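You operate a simulated robot arm through the tools that you are given. There is no shell and no other tool. Be economical: measure what you need, move in short steps, check, and stop when the job is done.

Carry out the task below with a simulated robot arm. There is one attempt and no reset: what you move stays moved.

Task
Clean the yellow block's lid and grease its red terminal.
Fine: white pad with cleaner from the blue dish, black brush with grease from the tin; both tools back, nothing dropped. Set down upright: white pad with a square grip. A coat counts when it lies all over at full strength: go over it till it gets no stronger. What is to be rubbed or washed off counts as gone when no trace of it is left.

It is judged by the outcome, as a careful person would: the job done as asked, and still so three seconds after it is handed in. It fails if anything else is knocked over, pushed out of place, dropped, spilled or broken. Lids that push on must go on centred and level and be pressed home; caps that screw on are set level and turned clockwise until they are tight.

Robot
A 7-joint arm with a two-finger parallel gripper, fixed in place. Base frame: the origin is at the foot of the arm, x ahead of it, y to its left, z up. Readings come in cm, degrees, newtons and seconds.
Its first joint turns from -66.0 to 66.0 degrees. Payload 1.57 kg.
The tool frame sits at the grasp point between the pads (the TCP): z along the fingers, y along the line on which they close. The tips reach 3 cm beyond it. The gripper opens to 11 cm. The fingers are 2.4 cm wide and 1.2 cm thick; the gripper's body (4.8 by 11.2 cm) begins 7.8 cm behind the TCP.
Orientation is that of the tool frame in the base frame, as a unit quaternion [x, y, z, w]. With the fingers straight down and closing along the base's y, the tool's x points along the base's -x, its y along +y and its z along -z.

Tools
- The arm moves only by the tool send_rows. Its argument "deltas" is a list that holds one entry, the list of rows, each a list of 7 numbers: the shift along the base's x, y, z in units of 300 mm (1.0 is 300 mm), then the turn, a rotation vector about the base's x, y, z in units of 90 degrees (1.0 is 90 degrees), then the opening, from 0 (shut) to 1 (fully open). In form: [[[tx, ty, tz, rx, ry, rz, claw], ...]]. A call has 1 to 8 rows; each row is the pose to reach, as a shift and turn from the pose commanded when the call began. A call with a number of a shift or a turn outside -1 to 1 is refused whole. A row lasts 0.2 s, in which the tool goes at most 5 cm and 8.6 degrees; a call with a longer step from one row to the next is refused whole, and so is a gripper value outside its range. Where a pose cannot be reached the arm comes as near as it can. A force on the tool above 40 N (or 10 N above the force at the start of the call, whichever is more), or a blocked arm, ends the call early, and 0.2 s more pass. The fingers move at their own pace (about 10.8 cm/s each) and stop on an object; they squeeze with about 35 N. The grip force told is the motor's: it shows also when the fingers shut on nothing. Time passes only in rows, and 0.2 s behind the last, so rows that repeat a pose let the fingers close. The reply holds the time, the measured pose of the TCP, the force on the tool along the base axes, the opening and the grip force, in the units named above and with some noise, with the torque about the TCP (base axes, N m) and any sound that the robot's microphone picked up.
- Cameras (640 x 400 px; columns grow to the right, rows downward): "scene" is fixed at [15.69, -38.54, 140.62]; the picture's right is [0.85, -0.52, 0.00], its down [-0.29, -0.48, -0.83] and it looks along [0.43, 0.71, -0.56] (base axes); focal length 230 px, centre (320, 200). "wrist" rides on the gripper at [7, 1.6, -14.1] in the tool frame; the picture's right is [-0.23, 0.97, 0.00], its down [-0.86, -0.20, -0.48] and it looks along [-0.47, -0.11, 0.88] (tool axes); focal length 222 px, centre (320, 200). There is no depth. A picture from a camera that has moved, and an enlarged one, comes with that camera's place and axes in the base frame and with its lens.
- snapshot(camera): a new picture of that camera. The clock stands still meanwhile.
- close_up(camera, box): a new picture of the part [left, top, right, bottom] of that camera's present view, enlarged. The clock stands still meanwhile.
- close_job(): hands the job in; it is judged then, once.

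Go step by step. Nothing tells you positions but the pictures and the camera data: compare them with the known pose of the tool, close in by small moves and look again before you grip or let go. The budget is 120 turns and 68 pictures, counting those below and the enlarged ones. Unless the task says otherwise, let go and move clear before handing in, and close with one line.

The tools are called after "Request:" as a command line: name --argument value ..., lists and objects as JSON in quotes. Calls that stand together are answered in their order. send_rows: Moves the arm, as the interface text tells. Its arguments: {"type":"object","properties":{"deltas":{"type":"array"}},"required":["deltas"]} The other tools are called the same way: snapshot (camera) takes a picture; close_up (camera, box) takes an enlarged picture of a part of a camera's view; close_job () hands the job in.

At the start:

```text
clock: 0.0
ee_pos: [34.76, 9.02, 129.98]
ee_rot: [0.001, 1.0, 0.0, 0.0]
wrist_force: [1.4, 1.3, 0.5]
moment: [0.0, 0.02, -0.01]
grip_width: 10.99
grasp_force: 0.1
```

scene: 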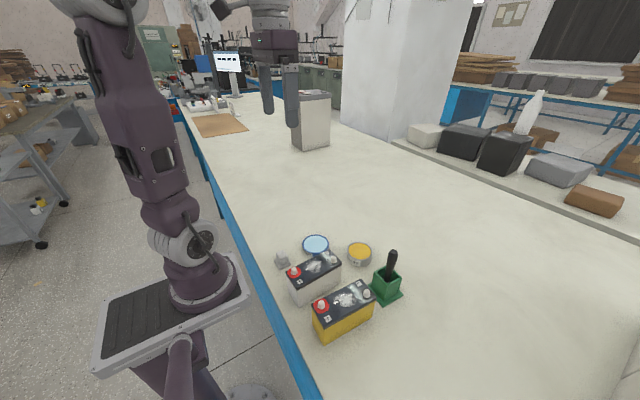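
wrist: 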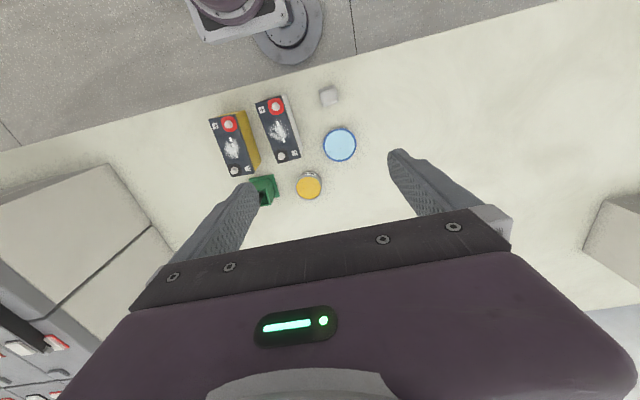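

The cameras put the objects around x 30–50, y −15 to 15. They also suggest a surface higher than the stated 60, so I'll take close-ups before moving.

Request:
close_up --camera "scene" --box '[250, 220, 430, 350]'

Request:
close_up --camera "wrist" --box '[190, 70, 380, 210]'

```text
3.08 times, centred on (340, 285) of scene
camera zoom: at [15.69, -38.54, 140.62], right [0.85, -0.52, 0.0], down [-0.29, -0.48, -0.83], along [0.43, 0.71, -0.56], focal length 708 px, centre (258, -62)
```

zoom: 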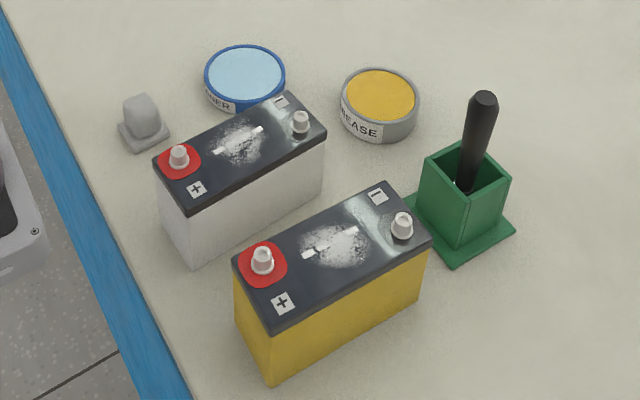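

```text
2.86 times, centred on (285, 140) of wrist
camera zoom: at [27.86, 10.74, 144.07], right [0.23, 0.97, 0.0], down [0.86, -0.2, 0.48], along [0.47, -0.11, -0.88], focal length 635 px, centre (420, 371)
```

zoom: 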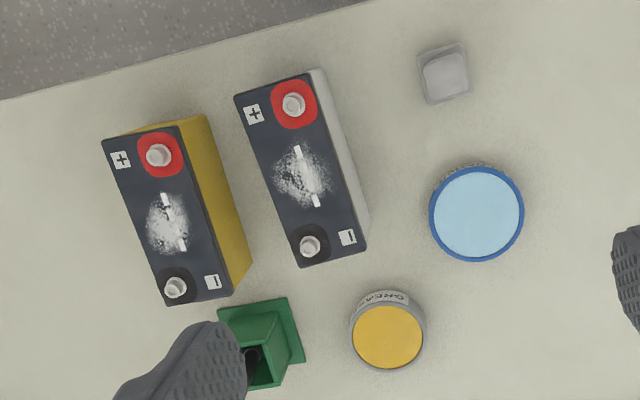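

The white pad, with its knob grip, is near (32, 12), the blue dish near (45, 12) and the tin near (55, 1). The surface looks to be at z≈80. I'll lower toward the pad and measure again.

Request:
send_rows --deltas '[[[-0.02, 0.02, -0.15, 0, 0, 0, 1], [-0.04, 0.04, -0.3, 0, 0, 0, 1], [-0.06, 0.06, -0.45, 0, 0, 0, 1], [-0.08, 0.08, -0.6, 0, 0, 0, 1], [-0.1, 0.1, -0.75, 0, 0, 0, 1], [-0.1, 0.1, -0.8333, 0, 0, 0, 1]]]'

Request:
snapshot --camera "wrist"

Request:
close_up --camera "scene" --box '[230, 190, 410, 310]'

```text
clock: 1.4
ee_pos: [31.67, 12.38, 104.69]
ee_rot: [0.0, 1.0, 0.0, -0.001]
wrist_force: [0.3, 0.7, 0.2]
moment: [0.04, 0.0, 0.03]
grip_width: 11.0
grasp_force: 0.0
```

```text
63 pictures are left
camera wrist: at [24.69, 13.96, 118.86], right [0.23, 0.97, 0.0], down [0.86, -0.2, 0.48], along [0.47, -0.11, -0.88], focal length 222 px, centre (320, 200)
```

wrist: 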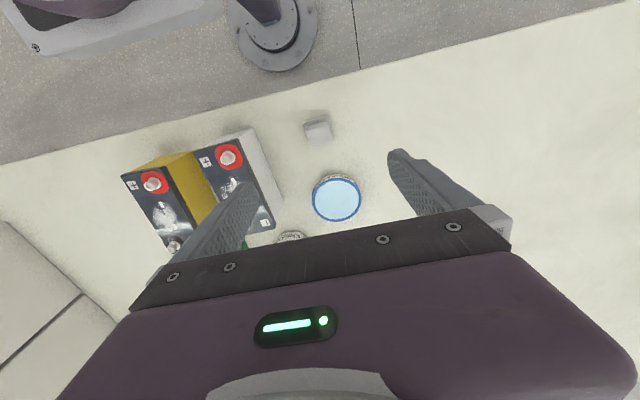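

```text
3.33 times, centred on (320, 250) of scene
camera zoom: at [15.69, -38.54, 140.62], right [0.85, -0.52, 0.0], down [-0.29, -0.48, -0.83], along [0.43, 0.71, -0.56], focal length 767 px, centre (320, 33)
```

zoom: 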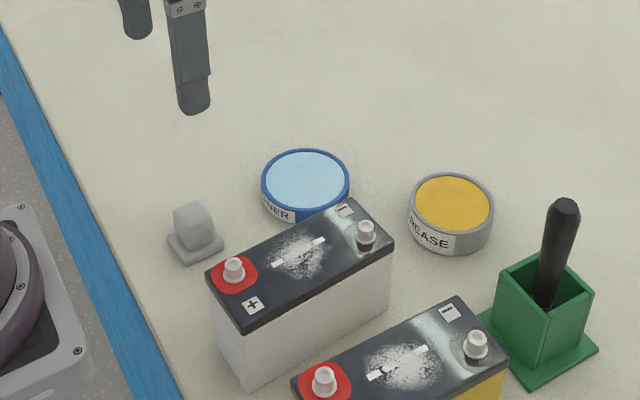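

The pad's position is only known to about 1 cm, so I'll zoom the wrist view.

Request:
close_up --camera "wrist" --box '[260, 90, 400, 230]'

```text
2.86 times, centred on (330, 160) of wrist
camera zoom: at [24.69, 13.96, 118.86], right [0.23, 0.97, 0.0], down [0.86, -0.2, 0.48], along [0.47, -0.11, -0.88], focal length 635 px, centre (291, 314)
```

zoom: 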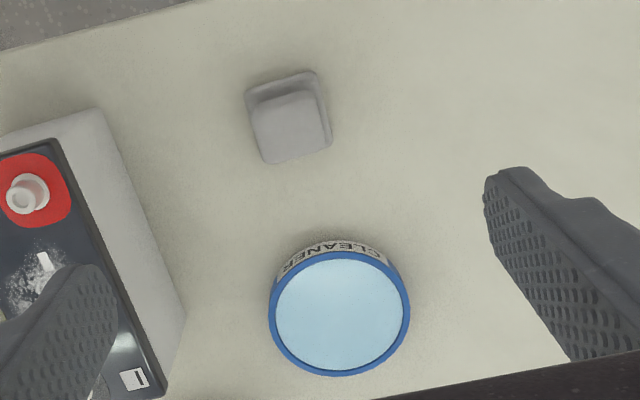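

The grip is centred at about (32.0, 12.2) with its top near z 84.6, the table is near 80.3, and the pad is yawed about +5°. I'll go down to a pre-grasp height with the fingers partly closed.

Request:
send_rows --deltas '[[[0.005, 0, -0.1, 0, 0, 0.03, 0.7], [0.01, 0, -0.2, 0, 0, 0.055, 0.6], [0.01, 0, -0.3, 0, 0, 0.055, 0.6], [0.01, 0, -0.43, 0, 0, 0.055, 0.6], [0.01, 0, -0.43, 0, 0, 0.055, 0.6]]]'

Request:
close_up --camera "wrist" --box '[220, 80, 440, 240]'

Request:
close_up --camera "scene" --box '[240, 200, 340, 290]'

```text
clock: 2.6
ee_pos: [32.09, 11.87, 92.2]
ee_rot: [-0.042, 0.999, 0.0, 0.001]
wrist_force: [0.6, 0.4, 0.0]
moment: [0.03, -0.03, 0.03]
grip_width: 6.61
grasp_force: 0.1
```

```text
2.50 times, centred on (330, 160) of wrist
camera zoom: at [24.98, 12.92, 106.15], right [0.14, 0.99, 0.0], down [0.87, -0.13, 0.48], along [0.47, -0.07, -0.88], focal length 555 px, centre (295, 300)
```

zoom: 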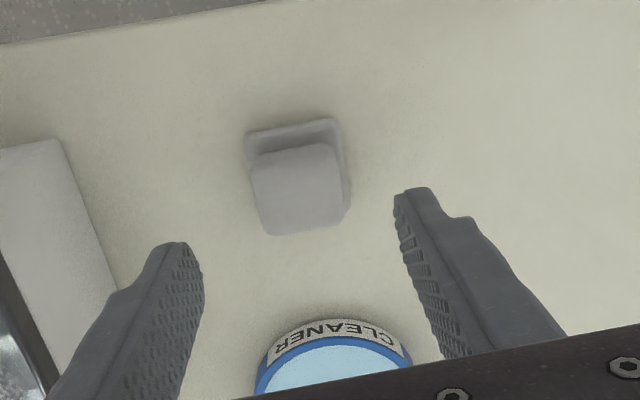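

```text
4.44 times, centred on (290, 245) of scene
camera zoom: at [15.69, -38.54, 140.62], right [0.85, -0.52, 0.0], down [-0.29, -0.48, -0.83], along [0.43, 0.71, -0.56], focal length 1022 px, centre (453, 0)
```

zoom: 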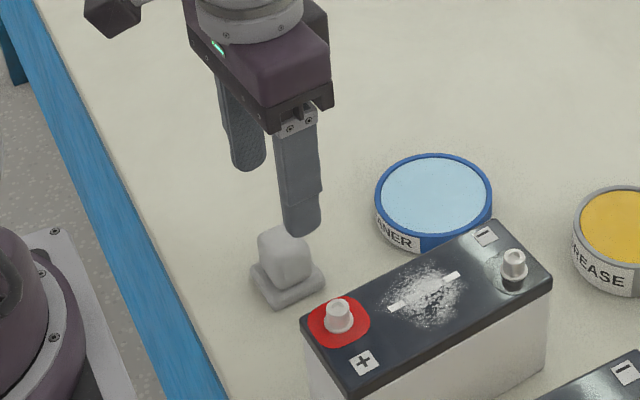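

The pad grip sits between the fingers at about (31.6, 12.1). I'll lower to z≈85, grip it, and lift slightly.

Request:
send_rows --deltas '[[[-0.01, 0.002, -0.1, 0, 0, 0, 0.6], [-0.01, 0.002, -0.18, 0, 0, 0, 0.6], [-0.01, 0.002, -0.235, 0, 0, 0, 0.6], [-0.01, 0.002, -0.235, 0, 0, 0, 0.6], [-0.01, 0.002, -0.235, 0, 0, 0, 0.2], [-0.01, 0.002, -0.235, 0, 0, 0, 0.0], [-0.01, 0.002, -0.235, 0, 0, 0, 0.0]]]'

Request:
close_up --camera "scene" --box '[240, 200, 340, 290]'

```text
clock: 4.2
ee_pos: [31.97, 11.96, 85.02]
ee_rot: [-0.043, 0.999, 0.0, 0.001]
wrist_force: [0.0, -0.7, 0.3]
moment: [-0.01, -0.01, -0.01]
grip_width: 3.53
grasp_force: 34.9
```

```text
4.44 times, centred on (290, 245) of scene
camera zoom: at [15.69, -38.54, 140.62], right [0.85, -0.52, 0.0], down [-0.29, -0.48, -0.83], along [0.43, 0.71, -0.56], focal length 1022 px, centre (453, 0)
```

zoom: 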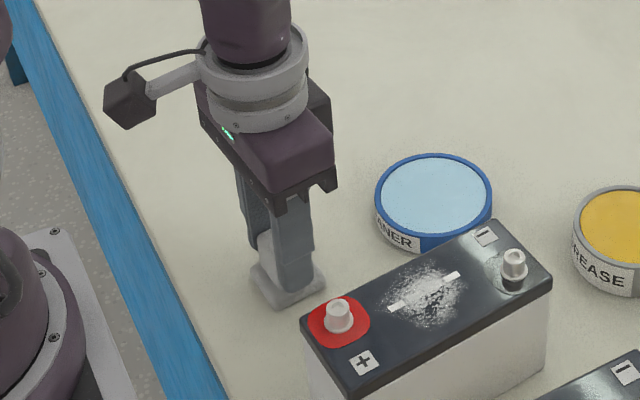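

The pad is gripped at 3.53 cm, with its bottom about 4.7 cm below the TCP. I'll lift it and carry it over the dish at about (44.7, 12.4).

Request:
send_rows --deltas '[[[0, 0, 0.1, 0, 0, 0, 0], [0, 0, 0.24, 0, 0, 0, 0], [0.14, 0, 0.24, 0, 0, 0, 0], [0.28, 0.005, 0.24, 0, 0, 0, 0], [0.43, 0.01, 0.24, 0, 0, 0, 0], [0.43, 0.01, 0.24, 0, 0, 0, 0]]]'

Request:
close_up --camera "scene" --box '[260, 180, 400, 290]'

Request:
snapshot --camera "wrist"

```text
clock: 5.6
ee_pos: [44.7, 12.15, 92.13]
ee_rot: [-0.043, 0.999, 0.001, 0.0]
wrist_force: [0.2, 0.0, -0.1]
moment: [0.02, -0.01, 0.03]
grip_width: 3.49
grasp_force: 34.5
```

```text
3.64 times, centred on (330, 235) of scene
camera zoom: at [15.69, -38.54, 140.62], right [0.85, -0.52, 0.0], down [-0.29, -0.48, -0.83], along [0.43, 0.71, -0.56], focal length 836 px, centre (284, 73)
```

zoom: 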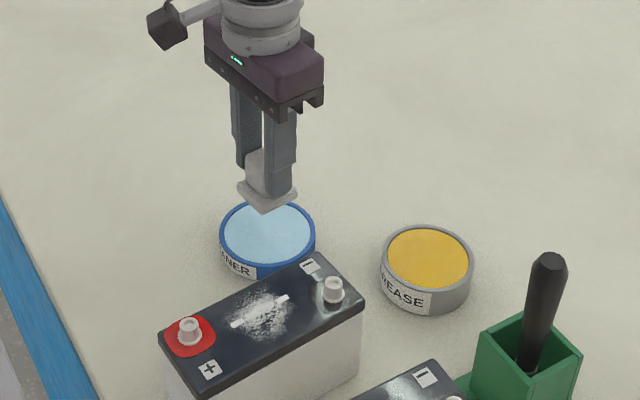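

```text
56 pictures are left
camera wrist: at [37.6, 13.23, 106.23], right [0.14, 0.99, 0.0], down [0.87, -0.12, 0.48], along [0.47, -0.07, -0.88], focal length 222 px, centre (320, 200)
```

wrist: 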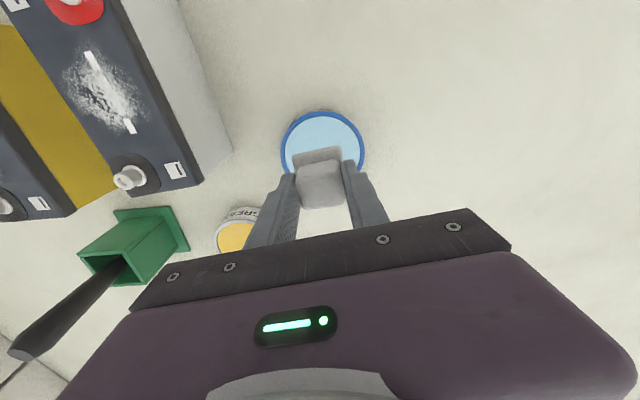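

The pad is above the dish and nearly centred. I'll lower it gently into the cleaner and watch the force.

Request:
send_rows --deltas '[[[-0.007, 0.008, -0.1, 0, 0, 0, 0], [-0.007, 0.008, -0.16, 0, 0, 0, 0], [-0.007, 0.008, -0.18, 0, 0, 0, 0], [-0.007, 0.008, -0.19, 0, 0, 0, 0], [-0.007, 0.008, -0.2, 0, 0, 0, 0], [-0.007, 0.008, -0.2, 0, 0, 0, 0]]]'

Request:
close_up --camera "scene" --box '[270, 200, 370, 270]'

```text
clock: 6.4
ee_pos: [44.48, 12.46, 87.33]
ee_rot: [-0.043, 0.999, 0.0, 0.001]
wrist_force: [-4.4, -2.1, 17.2]
moment: [-0.1, 0.21, -0.03]
grip_width: 3.5
grasp_force: 35.0
stopped in row 3: the force on the tool passed its limit (the readings are from after the stop); the commanded pose is now the measured one
```

```text
5.71 times, centred on (320, 235) of scene
camera zoom: at [15.65, -38.55, 140.62], right [0.85, -0.52, 0.0], down [-0.29, -0.48, -0.83], along [0.43, 0.71, -0.56], focal length 1314 px, centre (320, 0)
```

zoom: 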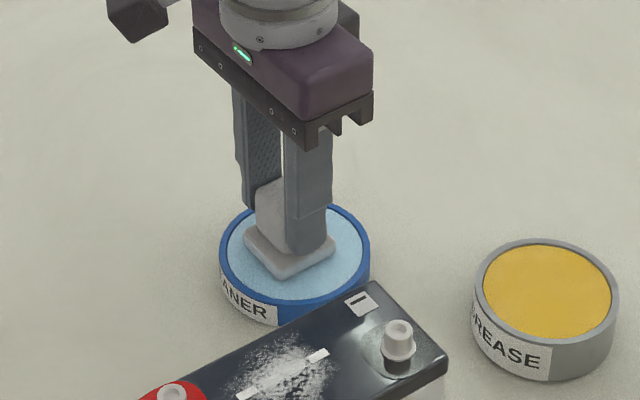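

Contact at z 87.3 with 17 N, so the pad is on the cleaner. The lid is near z 89 and centred around (37.8, −14) with a yaw of −5°. I'll hold a moment, lift, and check the pad.

Request:
send_rows --deltas '[[[0, 0, 0, 0, 0, 0, 0], [0, 0, 0, 0, 0, 0, 0], [0, 0, 0.1, 0, 0, 0, 0], [0, 0, 0.25, 0, 0, 0, 0], [0, -0.1, 0.38, 0, 0, -0.04, 0], [0, -0.2, 0.38, 0, 0, -0.08, 0], [-0.05, -0.35, 0.38, 0, 0, -0.11, 0], [-0.1, -0.48, 0.38, 0, 0, -0.11, 0]]]'

Request:
snapshot --camera "wrist"

```text
clock: 8.2
ee_pos: [41.5, -1.86, 98.89]
ee_rot: [0.044, 0.999, 0.001, 0.001]
wrist_force: [0.4, 0.0, -0.5]
moment: [0.04, 0.0, -0.01]
grip_width: 3.51
grasp_force: 35.4
```

```text
54 pictures are left
camera wrist: at [34.53, 0.37, 112.97], right [0.31, 0.95, 0.0], down [0.83, -0.27, 0.48], along [0.46, -0.15, -0.88], focal length 222 px, centre (320, 200)
```

wrist: 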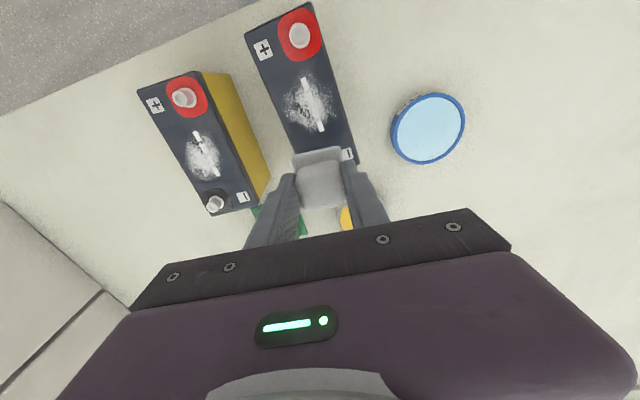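

The pad should be wetted. I'll continue to above the yellow lid and measure it there.

Request:
send_rows --deltas '[[[-0.04, -0.14, 0, 0, 0, 0, 0], [-0.08, -0.28, 0, 0, 0, 0, 0], [-0.123, -0.41, 0, 0, 0, 0, 0], [-0.123, -0.41, 0, 0, 0, 0, 0]]]'

Request:
close_up --camera "wrist" --box '[200, 20, 440, 200]'

Request:
close_up --camera "scene" --box '[270, 240, 430, 350]'

```text
clock: 9.2
ee_pos: [37.96, -14.39, 98.44]
ee_rot: [0.043, 0.999, 0.0, 0.001]
wrist_force: [0.2, -1.1, 0.2]
moment: [0.0, 0.0, 0.01]
grip_width: 3.48
grasp_force: 35.1
```

```text
2.22 times, centred on (320, 110) of wrist
camera zoom: at [31.1, -12.22, 112.55], right [0.31, 0.95, 0.0], down [0.83, -0.27, 0.48], along [0.46, -0.15, -0.88], focal length 494 px, centre (320, 400)
```

zoom: 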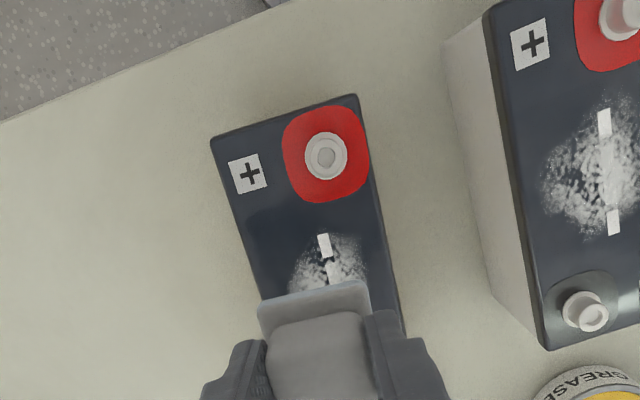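

```text
3.64 times, centred on (350, 295) of scene
camera zoom: at [15.68, -38.54, 140.62], right [0.85, -0.52, 0.0], down [-0.29, -0.48, -0.83], along [0.43, 0.71, -0.56], focal length 836 px, centre (211, -146)
```

zoom: 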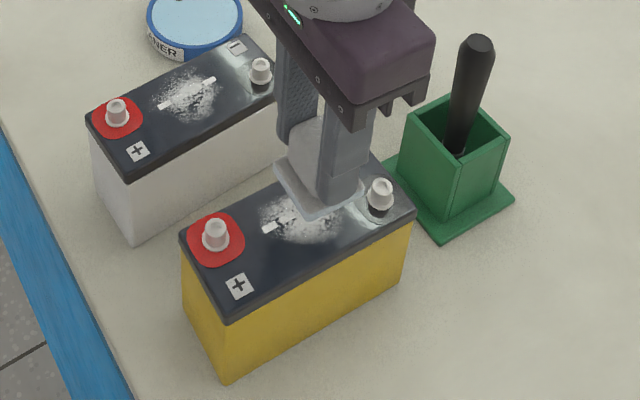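

The powder patch spans about x 35.2–40.7 and y −16 to −11.9, between the two posts. I'll lower slowly onto the lid until there is contact.

Request:
send_rows --deltas '[[[-0.003, 0.008, -0.08, 0, 0, 0, 0], [-0.003, 0.008, -0.13, 0, 0, 0, 0], [-0.003, 0.008, -0.14, 0, 0, 0, 0], [-0.003, 0.008, -0.147, 0, 0, 0, 0], [-0.003, 0.008, -0.154, 0, 0, 0, 0], [-0.003, 0.008, -0.16, 0, 0, 0, 0]]]'

```text
clock: 10.1
ee_pos: [37.74, -14.01, 94.46]
ee_rot: [0.044, 0.999, 0.0, 0.002]
wrist_force: [-4.3, 1.6, 16.4]
moment: [0.17, 0.25, -0.07]
grip_width: 3.49
grasp_force: 34.8
stopped in row 4: the force on the tool passed its limit (the readings are from after the stop); the commanded pose is now the measured one
```

Contact at z 94.46. I'll start rubbing in small strokes at this height.

Request:
send_rows --deltas '[[[-0.02, 0.0, 0, 0, 0, 0, 0], [-0.045, 0.02, 0, 0, 0, 0, 0], [-0.045, 0.05, 0, 0, 0, 0, 0], [0.0, 0.05, 0, 0, 0, 0, 0], [0.05, 0.05, 0, 0, 0, 0, 0], [0.05, 0.01, 0, 0, 0, 0, 0], [0.0, 0.01, 0, 0, 0, 0, 0], [-0.045, 0.01, 0, 0, 0, 0, 0]]]'

```text
clock: 11.9
ee_pos: [36.74, -13.84, 94.48]
ee_rot: [0.044, 0.999, -0.002, 0.006]
wrist_force: [13.1, -1.2, 29.6]
moment: [0.13, -0.17, -0.02]
grip_width: 3.5
grasp_force: 35.5
```

Rubbing works, but at 30 N it's firm. I'll ease up 0.05 cm and cover the other half.

Request:
send_rows --deltas '[[[0.0, -0.025, 0.002, 0, 0, 0, 0], [0.0, -0.055, 0.002, 0, 0, 0, 0], [0.045, -0.055, 0.002, 0, 0, 0, 0], [0.095, -0.055, 0.002, 0, 0, 0, 0], [0.095, -0.02, 0.002, 0, 0, 0, 0], [0.05, -0.02, 0.002, 0, 0, 0, 0], [0.0, -0.02, 0.002, 0, 0, 0, 0], [0.05, 0.0, 0.03, 0, 0, 0, 0]]]'

Request:
send_rows --deltas '[[[0, 0, 0.1, 0, 0, 0, 0], [0.1, 0, 0.1, 0, 0, 0, 0], [0.25, 0.1, 0.1, 0, 0, 0, 0], [0.25, 0.2, 0.1, 0, 0, 0, 0]]]'

Request:
close_up --camera "scene" --box '[290, 260, 410, 350]'

```text
clock: 12.5
ee_pos: [36.49, -15.26, 94.39]
ee_rot: [0.043, 0.999, 0.001, 0.0]
wrist_force: [-1.8, 5.6, 14.2]
moment: [0.08, -0.07, 0.05]
grip_width: 3.5
grasp_force: 35.5
stopped in row 3: the force on the tool passed its limit (the readings are from after the stop); the commanded pose is now the measured one
```

```text
refused: row 3 steps farther than a row can; nothing moved
```

```text
4.44 times, centred on (350, 305) of scene
camera zoom: at [15.66, -38.52, 140.63], right [0.85, -0.52, 0.0], down [-0.29, -0.48, -0.83], along [0.43, 0.7, -0.56], focal length 1022 px, centre (187, -267)
```

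zoom: 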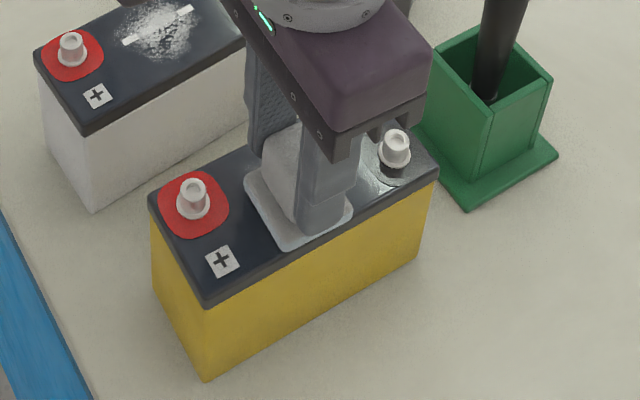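

The area left of the pad is already dark and clean. I'll continue along the near side with slightly less pressure.

Request:
send_rows --deltas '[[[0.03, 0, 0.003, 0, 0, 0, 0], [0.065, 0, 0.003, 0, 0, 0, 0], [0.095, 0, 0.003, 0, 0, 0, 0], [0.095, 0.035, 0.003, 0, 0, 0, 0], [0.05, 0.035, 0.003, 0, 0, 0, 0], [0.0, 0.035, 0.003, 0, 0, 0, 0], [0.0, 0.06, 0.003, 0, 0, 0, 0], [0.04, 0.06, 0.003, 0, 0, 0, 0]]]'

```text
clock: 14.3
ee_pos: [37.73, -13.42, 94.45]
ee_rot: [0.044, 0.999, 0.0, 0.0]
wrist_force: [-0.7, -1.1, 1.6]
moment: [-0.08, 0.02, -0.04]
grip_width: 3.49
grasp_force: 35.1
```

I'll lift clear and inspect the lid.

Request:
send_rows --deltas '[[[0, 0, 0.1, 0, 0, 0, 0], [0, 0.08, 0.2, 0, 0, 0, 0], [0, 0.22, 0.25, 0, 0, 0, 0], [0, 0.36, 0.25, 0, 0, 0, 0], [0, 0.36, 0.25, 0, 0, 0, 0]]]'

Request:
close_up --camera "scene" --box '[300, 270, 390, 335]'

Request:
close_up --camera "wrist" --box '[70, 30, 330, 190]'

```text
clock: 15.5
ee_pos: [37.6, -2.17, 101.94]
ee_rot: [0.043, 0.999, 0.002, 0.0]
wrist_force: [-1.0, 0.0, 0.3]
moment: [0.04, 0.02, -0.03]
grip_width: 3.51
grasp_force: 35.2
```

```text
6.15 times, centred on (345, 302) of scene
camera zoom: at [15.69, -38.54, 140.62], right [0.85, -0.52, 0.0], down [-0.29, -0.48, -0.83], along [0.43, 0.71, -0.56], focal length 1416 px, centre (166, -431)
```

zoom: 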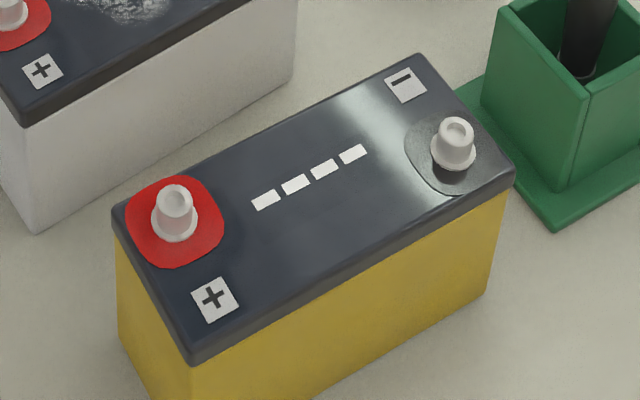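

```text
2.46 times, centred on (200, 110) of wrist
camera zoom: at [30.8, 0.02, 116.03], right [0.31, 0.95, 0.0], down [0.83, -0.27, 0.48], along [0.46, -0.15, -0.88], focal length 547 px, centre (615, 422)
```

zoom: 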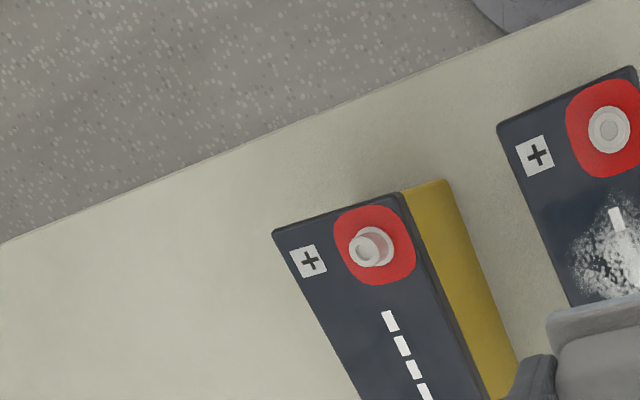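

The powder is gone and only the lid's printed dashes remain. I'll take the pad back to its original spot at about (31.8, 12.1) and restore its yaw.

Request:
send_rows --deltas '[[[-0.04, 0.12, 0, 0, 0, 0.04, 0], [-0.08, 0.25, 0, 0, 0, 0.08, 0], [-0.13, 0.36, 0, 0, 0, 0.11, 0], [-0.197, 0.486, 0, 0, 0, 0.11, 0], [-0.197, 0.486, -0.1, 0, 0, 0.11, 0], [-0.197, 0.486, -0.25, 0, 0, 0.11, 0], [-0.197, 0.486, -0.4, 0, 0, 0.11, 0], [-0.197, 0.486, -0.4, 0, 0, 0.11, 0]]]'

Request:
close_up --camera "scene" --box '[240, 200, 340, 290]'

```text
clock: 17.3
ee_pos: [31.46, 12.0, 90.18]
ee_rot: [-0.043, 0.999, 0.001, 0.0]
wrist_force: [1.0, 0.5, -0.8]
moment: [0.02, 0.0, 0.03]
grip_width: 3.5
grasp_force: 34.7
```

```text
4.44 times, centred on (290, 245) of scene
camera zoom: at [15.69, -38.54, 140.62], right [0.85, -0.52, 0.0], down [-0.29, -0.48, -0.83], along [0.43, 0.71, -0.56], focal length 1022 px, centre (453, 0)
```

zoom: 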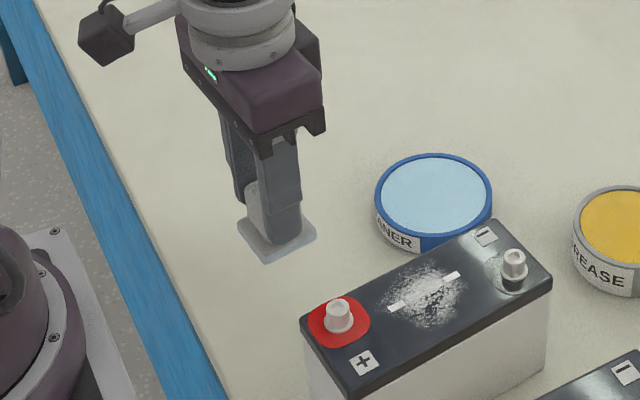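

The pad is upright above its spot. I'll lower it slowly until it touches.

Request:
send_rows --deltas '[[[0.003, 0, -0.1, 0, 0, 0, 0], [0.003, 0, -0.15, 0, 0, 0, 0], [0.003, 0, -0.16, 0, 0, 0, 0], [0.003, 0, -0.164, 0, 0, 0, 0], [0.003, 0, -0.168, 0, 0, 0, 0], [0.003, 0, -0.172, 0, 0, 0, 0], [0.003, 0, -0.176, 0, 0, 0, 0], [0.003, 0, -0.18, 0, 0, 0, 0]]]'

```text
clock: 18.6
ee_pos: [31.9, 12.06, 85.09]
ee_rot: [-0.044, 0.999, 0.002, 0.001]
wrist_force: [-3.0, 0.7, 18.9]
moment: [-0.12, -0.06, 0.0]
grip_width: 3.5
grasp_force: 34.9
stopped in row 6: the force on the tool passed its limit (the readings are from after the stop); the commanded pose is now the measured one
```

Touchdown at z 85.09, the same height as when I picked it up. I'll ease the pressure, open to about 6.6 cm, and rise.

Request:
send_rows --deltas '[[[0, 0, 0, 0, 0, 0, 0.3], [0, 0, 0, 0, 0, 0, 0.55], [0, 0, 0, 0, 0, 0, 0.6], [0, 0, 0.05, 0, 0, 0, 0.6], [0, 0, 0.2, 0, 0, 0, 0.6], [0, 0, 0.35, 0, 0, 0, 0.6], [0, 0, 0.5, 0, 0, 0, 0.6], [0, 0, 0.65, 0, 0, 0, 0.6]]]'

Request:
close_up --camera "scene" --box '[270, 200, 430, 310]'

Request:
snapshot --camera "wrist"

```text
clock: 20.4
ee_pos: [31.92, 11.6, 104.89]
ee_rot: [-0.043, 0.999, 0.001, 0.001]
wrist_force: [0.2, 0.8, -0.4]
moment: [-0.02, 0.0, 0.01]
grip_width: 6.63
grasp_force: 0.0
```

```text
3.64 times, centred on (350, 255) of scene
camera zoom: at [15.69, -38.54, 140.62], right [0.85, -0.52, 0.0], down [-0.29, -0.48, -0.83], along [0.43, 0.71, -0.56], focal length 836 px, centre (211, 0)
```

zoom: 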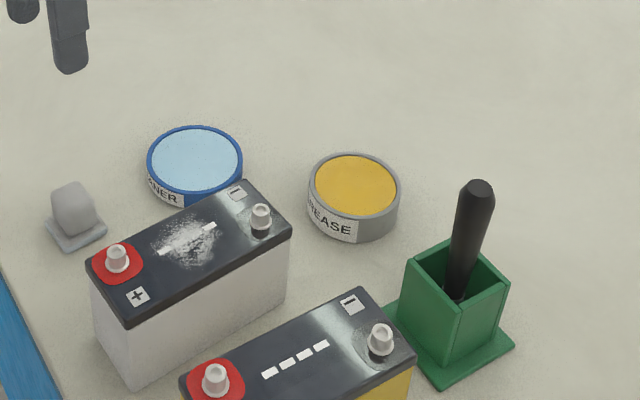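

```text
46 pictures are left
camera wrist: at [24.73, 12.63, 118.99], right [0.14, 0.99, 0.0], down [0.87, -0.12, 0.48], along [0.47, -0.07, -0.88], focal length 222 px, centre (320, 200)
```

wrist: 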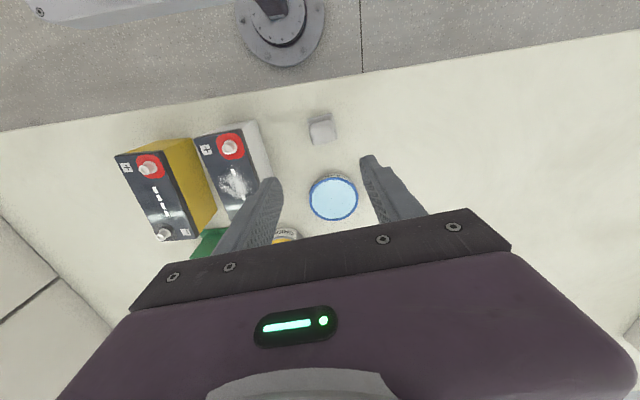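

The pad stands upright and clear. Next is the brush, in the green holder near (54, −12), so I'll move to where I can see it from above.

Request:
send_rows --deltas '[[[0.05, -0.08, 0.1, 0, 0, 0, 0.6], [0.12, -0.2, 0.2, 0, 0, -0.03, 0.6], [0.19, -0.33, 0.25, 0, 0, -0.055, 0.6], [0.26, -0.46, 0.3, 0, 0, -0.055, 0.6], [0.33, -0.59, 0.35, 0, 0, -0.055, 0.6], [0.4, -0.72, 0.37, 0, 0, -0.055, 0.6], [0.4, -0.8, 0.37, 0, 0, -0.055, 0.6], [0.4, -0.8, 0.37, 0, 0, -0.055, 0.6]]]'

Request:
snapshot --camera "wrist"

Request:
close_up --camera "scene" --box '[340, 230, 430, 320]'

```text
refused: row 2 steps farther than a row can; nothing moved
```

```text
45 pictures are left
camera wrist: at [24.73, 12.63, 118.99], right [0.14, 0.99, 0.0], down [0.87, -0.12, 0.48], along [0.47, -0.07, -0.88], focal length 222 px, centre (320, 200)
```

wrist: 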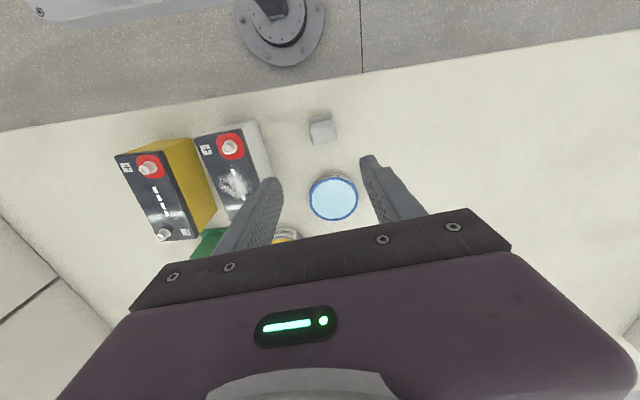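

```text
4.44 times, centred on (385, 275) of scene
camera zoom: at [15.69, -38.54, 140.62], right [0.85, -0.52, 0.0], down [-0.29, -0.48, -0.83], along [0.43, 0.71, -0.56], focal length 1022 px, centre (31, -133)
```

zoom: 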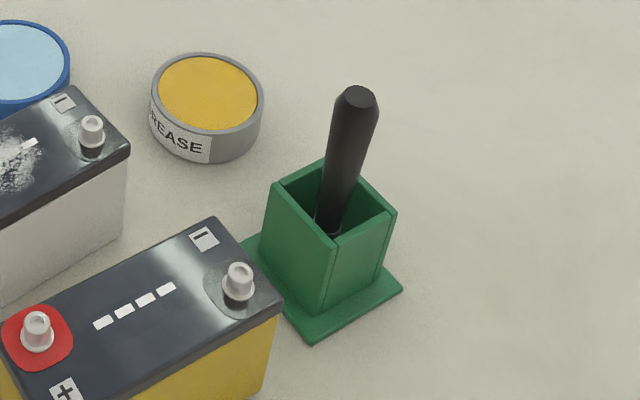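

One row was too long, so I'll resend the move in smaller steps.

Request:
send_rows --deltas '[[[0.05, -0.08, 0.1, 0, 0, 0, 0.6], [0.1, -0.19, 0.19, 0, 0, -0.03, 0.6], [0.16, -0.32, 0.24, 0, 0, -0.055, 0.6], [0.22, -0.45, 0.28, 0, 0, -0.055, 0.6], [0.28, -0.58, 0.32, 0, 0, -0.055, 0.6], [0.34, -0.7, 0.36, 0, 0, -0.055, 0.6], [0.38, -0.8, 0.37, 0, 0, -0.055, 0.6], [0.38, -0.8, 0.37, 0, 0, -0.055, 0.6]]]'

Request:
snapshot --camera "wrist"

```text
clock: 22.2
ee_pos: [43.48, -11.91, 115.43]
ee_rot: [-0.001, 1.0, 0.002, 0.001]
wrist_force: [-0.4, 0.1, -0.4]
moment: [0.01, -0.01, 0.03]
grip_width: 6.59
grasp_force: 0.1
```

```text
43 pictures are left
camera wrist: at [36.41, -10.28, 129.56], right [0.23, 0.97, 0.0], down [0.85, -0.2, 0.48], along [0.47, -0.11, -0.88], focal length 222 px, centre (320, 200)
```

wrist: 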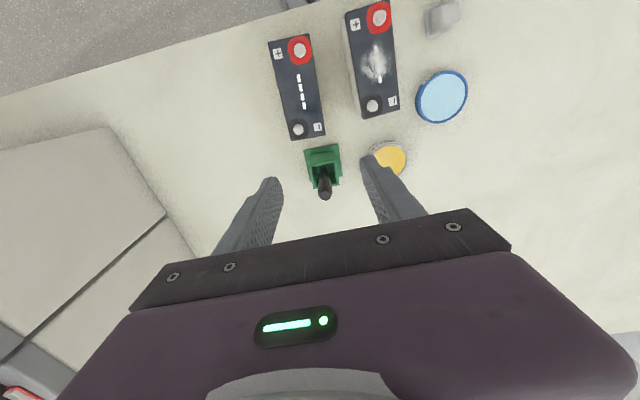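

Request:
close_up --camera "wrist" --box '[270, 130, 410, 220]'

```text
4.44 times, centred on (340, 175) of wrist
camera zoom: at [36.41, -10.28, 129.56], right [0.23, 0.97, 0.0], down [0.85, -0.2, 0.48], along [0.47, -0.11, -0.88], focal length 987 px, centre (231, 311)
```

zoom: 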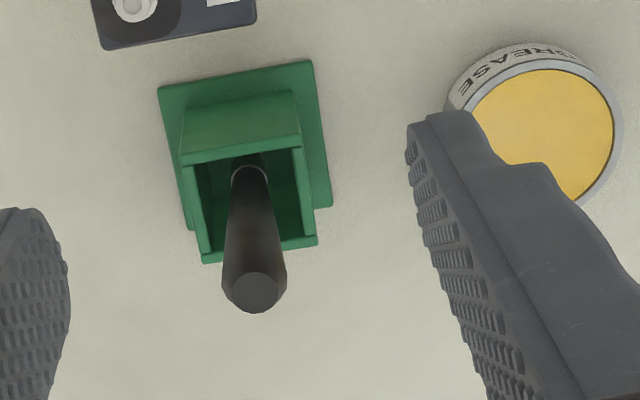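

The brush handle is nearly vertical, with its top at about (52.8, −13.2, 97.3). The holder rim is near z 88.5. I'll move above it and down to z 103.

Request:
send_rows --deltas '[[[0.11, -0.015, 0, 0, 0, 0, 0.6], [0.22, -0.03, 0, 0, 0, 0, 0.6], [0.322, -0.044, -0.08, 0, 0, 0, 0.6], [0.322, -0.044, -0.22, 0, 0, 0, 0.6], [0.322, -0.044, -0.37, 0, 0, 0, 0.6], [0.322, -0.044, -0.42, 0, 0, 0, 0.6], [0.322, -0.044, -0.42, 0, 0, 0, 0.6]]]'

Request:
close_up --camera "wrist" --box '[220, 80, 420, 220]'

Request:
close_up --camera "scene" --box '[330, 200, 450, 310]'

```text
clock: 23.9
ee_pos: [52.79, -13.47, 103.21]
ee_rot: [-0.002, 1.0, 0.002, 0.0]
wrist_force: [0.5, 0.6, 1.0]
moment: [-0.02, 0.02, -0.01]
grip_width: 6.58
grasp_force: 0.0
```

```text
2.86 times, centred on (320, 150) of wrist
camera zoom: at [45.78, -11.88, 117.33], right [0.23, 0.97, 0.0], down [0.85, -0.2, 0.48], along [0.47, -0.11, -0.88], focal length 635 px, centre (320, 343)
```

zoom: 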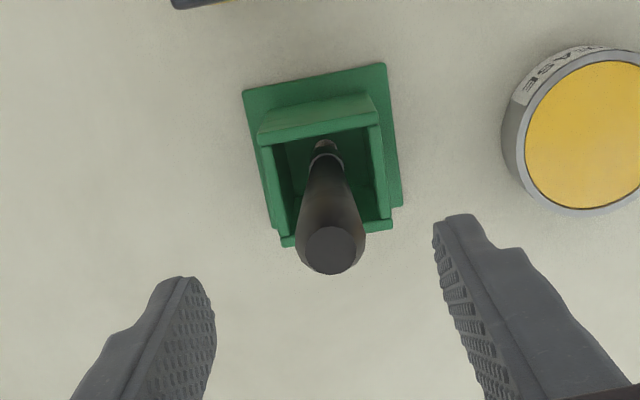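

```text
3.64 times, centred on (390, 255) of scene
camera zoom: at [15.69, -38.54, 140.62], right [0.85, -0.52, 0.0], down [-0.29, -0.48, -0.83], along [0.43, 0.71, -0.56], focal length 836 px, centre (66, 0)
```

zoom: 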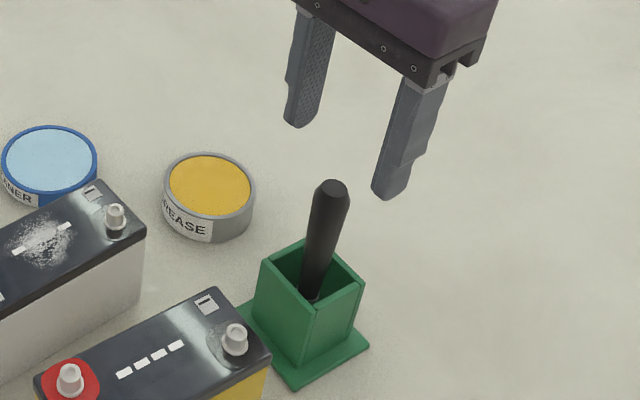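

The handle is centred between the fingers. I'll descend to z≈94 and grip it.

Request:
send_rows --deltas '[[[0, 0, -0.1, 0, 0, 0, 0.6], [0, 0, -0.2, 0, 0, 0, 0.6], [0, 0, -0.303, 0, 0, 0, 0.6], [0, 0, -0.303, 0, 0, 0, 0.6], [0, 0, -0.303, 0, 0, 0, 0.2], [0, 0, -0.303, 0, 0, 0, 0], [0, 0, -0.303, 0, 0, 0, 0], [0, 0, -0.303, 0, 0, 0, 0]]]'

Request:
close_up --camera "scene" --box '[330, 200, 450, 310]'

```text
clock: 25.6
ee_pos: [52.73, -13.34, 93.85]
ee_rot: [-0.001, 1.0, 0.002, 0.001]
wrist_force: [0.0, -0.1, -1.0]
moment: [-0.04, -0.01, 0.03]
grip_width: 2.36
grasp_force: 35.2
```

```text
3.64 times, centred on (390, 255) of scene
camera zoom: at [15.69, -38.54, 140.62], right [0.85, -0.52, 0.0], down [-0.29, -0.48, -0.83], along [0.43, 0.71, -0.56], focal length 836 px, centre (66, 0)
```

zoom: 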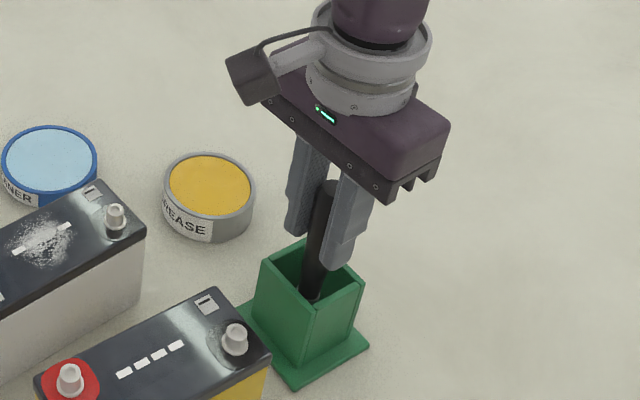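

Gripped at 2.36 cm. I'll lift the brush straight out by 12 cm and look.

Request:
send_rows --deltas '[[[0, 0, 0.05, 0, 0, 0, 0], [0, 0, 0.15, 0, 0, 0, 0], [0, 0, 0.27, 0, 0, 0, 0], [0, 0, 0.4, 0, 0, 0, 0], [0, 0, 0.4, 0, 0, 0, 0]]]'

Request:
close_up --camera "scene" --box '[330, 180, 450, 290]'

Request:
close_up --camera "wrist" --box '[220, 80, 420, 220]'

```text
clock: 26.9
ee_pos: [53.2, -13.26, 106.01]
ee_rot: [0.001, 1.0, 0.002, 0.0]
wrist_force: [-0.2, -0.8, -0.8]
moment: [-0.01, -0.01, 0.01]
grip_width: 2.37
grasp_force: 35.1
```

```text
3.64 times, centred on (390, 235) of scene
camera zoom: at [15.69, -38.54, 140.62], right [0.85, -0.52, 0.0], down [-0.29, -0.48, -0.83], along [0.43, 0.71, -0.56], focal length 836 px, centre (66, 73)
```

zoom: 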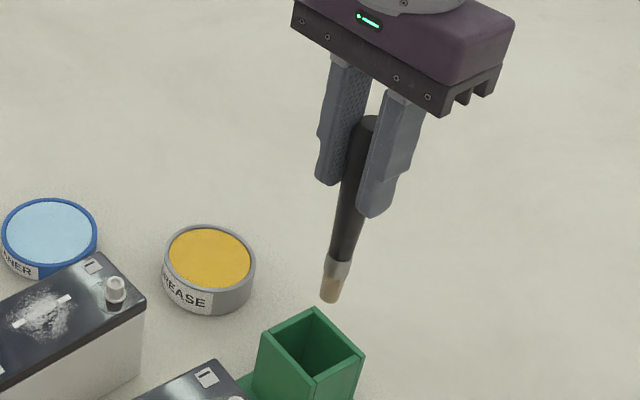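

```text
2.86 times, centred on (320, 150) of wrist
camera zoom: at [46.16, -11.71, 120.03], right [0.23, 0.97, 0.0], down [0.85, -0.2, 0.48], along [0.47, -0.11, -0.88], focal length 635 px, centre (320, 343)
```

zoom: 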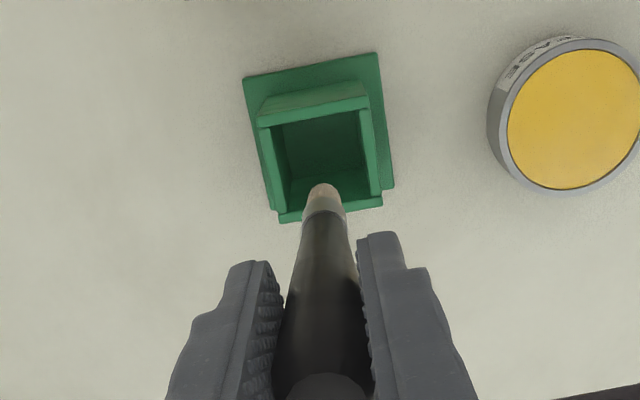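

The brush hangs vertically, with its tip 12.6 cm below the TCP. I'll carry it over the grease tin at about (55, 0.8).

Request:
send_rows --deltas '[[[0.02, 0.12, 0, 0, 0, 0, 0], [0.04, 0.25, 0, 0, 0, 0, 0], [0.065, 0.38, 0, 0, 0, 0, 0], [0.065, 0.468, 0, 0, 0, 0, 0], [0.065, 0.468, -0.1, 0, 0, 0, 0], [0.065, 0.468, -0.23, 0, 0, 0, 0], [0.065, 0.468, -0.23, 0, 0, 0, 0]]]'

Request:
close_up --camera "scene" --box '[300, 190, 420, 290]'

Request:
close_up --camera "wrist" --box '[220, 80, 420, 220]'

```text
clock: 28.4
ee_pos: [55.31, 0.59, 98.91]
ee_rot: [0.0, 1.0, 0.002, 0.001]
wrist_force: [-0.2, 0.1, -0.8]
moment: [-0.01, 0.01, 0.0]
grip_width: 2.35
grasp_force: 35.2
```

```text
4.00 times, centred on (360, 240) of scene
camera zoom: at [15.69, -38.54, 140.62], right [0.85, -0.52, 0.0], down [-0.29, -0.48, -0.83], along [0.43, 0.71, -0.56], focal length 920 px, centre (160, 40)
```

zoom: 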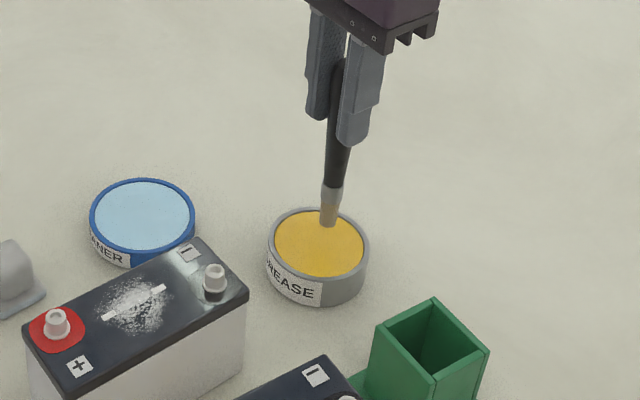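

```text
2.86 times, centred on (320, 150) of wrist
camera zoom: at [48.22, 2.1, 113.02], right [0.23, 0.97, 0.0], down [0.85, -0.2, 0.48], along [0.47, -0.11, -0.88], focal length 635 px, centre (320, 343)
```

zoom: 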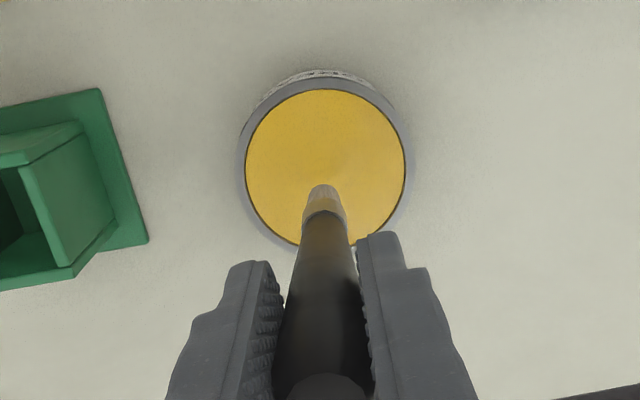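

The brush tip is over the grease. I'll dip it slowly, swirl, and lift.

Request:
send_rows --deltas '[[[0, 0, -0.04, 0, 0, 0, 0], [0, 0, -0.06, 0, 0, 0, 0], [0, 0, -0.072, 0, 0, 0, 0], [0, 0, -0.082, 0, 0, 0, 0], [0, 0, -0.092, 0, 0, 0, 0], [0, 0, -0.1, 0, 0, 0, 0], [0, 0, -0.108, 0, 0, 0, 0]]]'

Request:
close_up --camera "scene" --box '[320, 210, 400, 270]'

```text
clock: 30.1
ee_pos: [54.94, 0.77, 96.04]
ee_rot: [-0.002, 1.0, 0.001, 0.003]
wrist_force: [1.4, 0.0, 36.4]
moment: [-0.07, -0.38, 0.0]
grip_width: 2.39
grasp_force: 35.0
```

```text
6.67 times, centred on (360, 240) of scene
camera zoom: at [15.62, -38.54, 140.63], right [0.85, -0.52, 0.0], down [-0.29, -0.48, -0.83], along [0.43, 0.71, -0.56], focal length 1534 px, centre (53, -67)
```

zoom: 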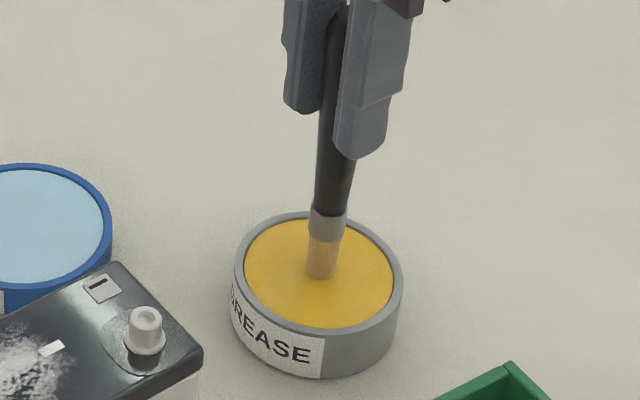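

There is firm contact with the grease (36 N). I'll lift and check the bristles for grease.

Request:
send_rows --deltas '[[[0, 0, 0.015, 0, 0, 0, 0], [0, 0, 0.015, 0, 0, 0, 0], [0, 0, 0.12, 0, 0, 0, 0], [0, 0, 0.25, 0, 0, 0, 0], [0, 0, 0.4, 0, 0, 0, 0], [0, 0, 0.44, 0, 0, 0, 0], [0, 0, 0.44, 0, 0, 0, 0]]]'

Request:
close_up --camera "scene" --box '[320, 150, 410, 270]'

```text
clock: 31.6
ee_pos: [54.9, 0.97, 109.23]
ee_rot: [0.0, 1.0, 0.002, 0.001]
wrist_force: [0.5, -0.5, -0.2]
moment: [0.0, -0.01, -0.01]
grip_width: 2.37
grasp_force: 35.2
```

```text
3.33 times, centred on (365, 210) of scene
camera zoom: at [15.69, -38.54, 140.62], right [0.85, -0.52, 0.0], down [-0.29, -0.48, -0.83], along [0.43, 0.71, -0.56], focal length 767 px, centre (170, 167)
```

zoom: 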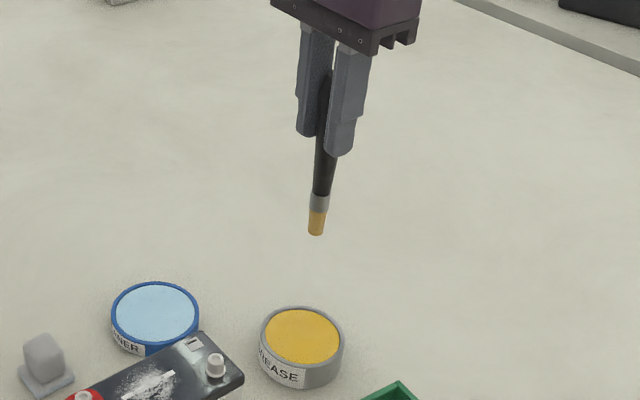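

The bristles are loaded with grease. I'll move to above the red terminal at (32.15, −12.25).

Request:
send_rows --deltas '[[[-0.11, -0.06, 0, 0, 0, 0, 0], [-0.23, -0.125, 0, 0, 0, 0, 0], [-0.36, -0.2, 0, 0, 0, 0, 0], [-0.49, -0.275, 0, 0, 0, 0, 0], [-0.62, -0.355, 0, 0, 0, 0, 0], [-0.72, -0.41, 0, 0, 0, 0, 0], [-0.76, -0.436, -0.05, 0, 0, 0, 0], [-0.76, -0.436, -0.08, 0, 0, 0, 0]]]'

Request:
close_up --camera "scene" --box '[280, 230, 390, 320]'

Request:
close_up --camera "wrist" --box '[240, 80, 400, 190]'

```text
clock: 33.5
ee_pos: [32.01, -12.32, 106.65]
ee_rot: [0.0, 1.0, 0.002, 0.0]
wrist_force: [1.1, -0.5, -0.1]
moment: [0.01, -0.01, -0.02]
grip_width: 2.34
grasp_force: 35.3
```

```text
4.44 times, centred on (335, 275) of scene
camera zoom: at [15.69, -38.54, 140.62], right [0.85, -0.52, 0.0], down [-0.29, -0.48, -0.83], along [0.43, 0.71, -0.56], focal length 1022 px, centre (253, -133)
```

zoom: 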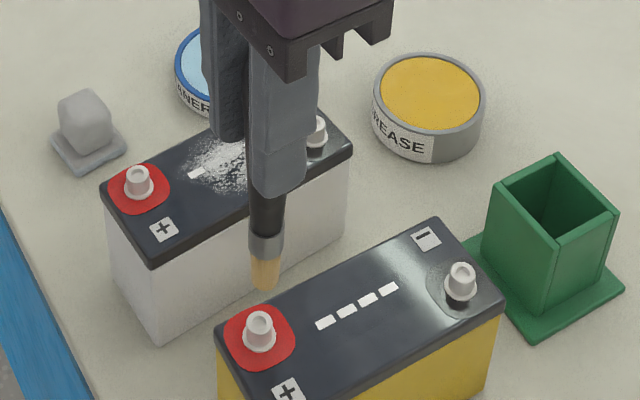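

```text
3.64 times, centred on (320, 135) of wrist
camera zoom: at [24.97, -10.64, 120.79], right [0.23, 0.97, 0.0], down [0.86, -0.2, 0.48], along [0.47, -0.11, -0.88], focal length 808 px, centre (320, 436)
```

zoom: 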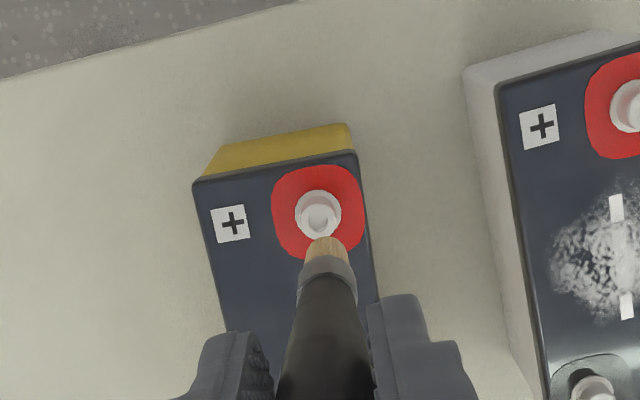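

The post is centred at about (31.95, −12.3), top z≈91.2, right below the brush. I'll lower slowly to contact.

Request:
send_rows --deltas '[[[-0.003, 0, -0.05, 0, 0, 0, 0], [-0.003, 0, -0.07, 0, 0, 0, 0], [-0.003, 0, -0.08, 0, 0, 0, 0], [-0.003, 0, -0.088, 0, 0, 0, 0], [-0.003, 0, -0.095, 0, 0, 0, 0], [-0.003, 0, -0.101, 0, 0, 0, 0]]]'

Request:
close_up --camera "scene" --box '[290, 270, 360, 330]'

```text
clock: 34.9
ee_pos: [32.07, -12.26, 103.65]
ee_rot: [-0.001, 1.0, 0.002, 0.001]
wrist_force: [0.6, 0.4, -0.7]
moment: [0.0, -0.01, -0.01]
grip_width: 2.38
grasp_force: 34.9
```

```text
6.67 times, centred on (325, 300) of scene
camera zoom: at [15.69, -38.54, 140.62], right [0.85, -0.52, 0.0], down [-0.29, -0.48, -0.83], along [0.43, 0.71, -0.56], focal length 1534 px, centre (287, -467)
```

zoom: 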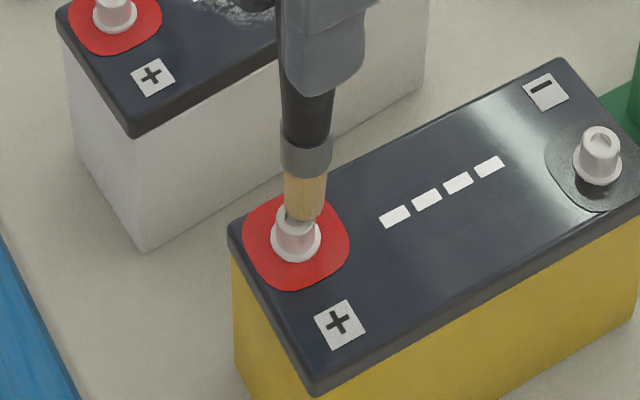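

It's nearly touching. I'll shift slightly toward the post centre and keep lowering.

Request:
send_rows --deltas '[[[-0.007, 0.004, -0.005, 0, 0, 0, 0], [-0.007, 0.004, -0.012, 0, 0, 0, 0], [-0.007, 0.004, -0.018, 0, 0, 0, 0], [-0.007, 0.004, -0.024, 0, 0, 0, 0]]]'

```text
clock: 35.9
ee_pos: [31.87, -12.11, 102.85]
ee_rot: [-0.001, 1.0, 0.001, 0.002]
wrist_force: [1.3, -0.6, 32.7]
moment: [0.01, -0.39, 0.03]
grip_width: 2.39
grasp_force: 35.3
```

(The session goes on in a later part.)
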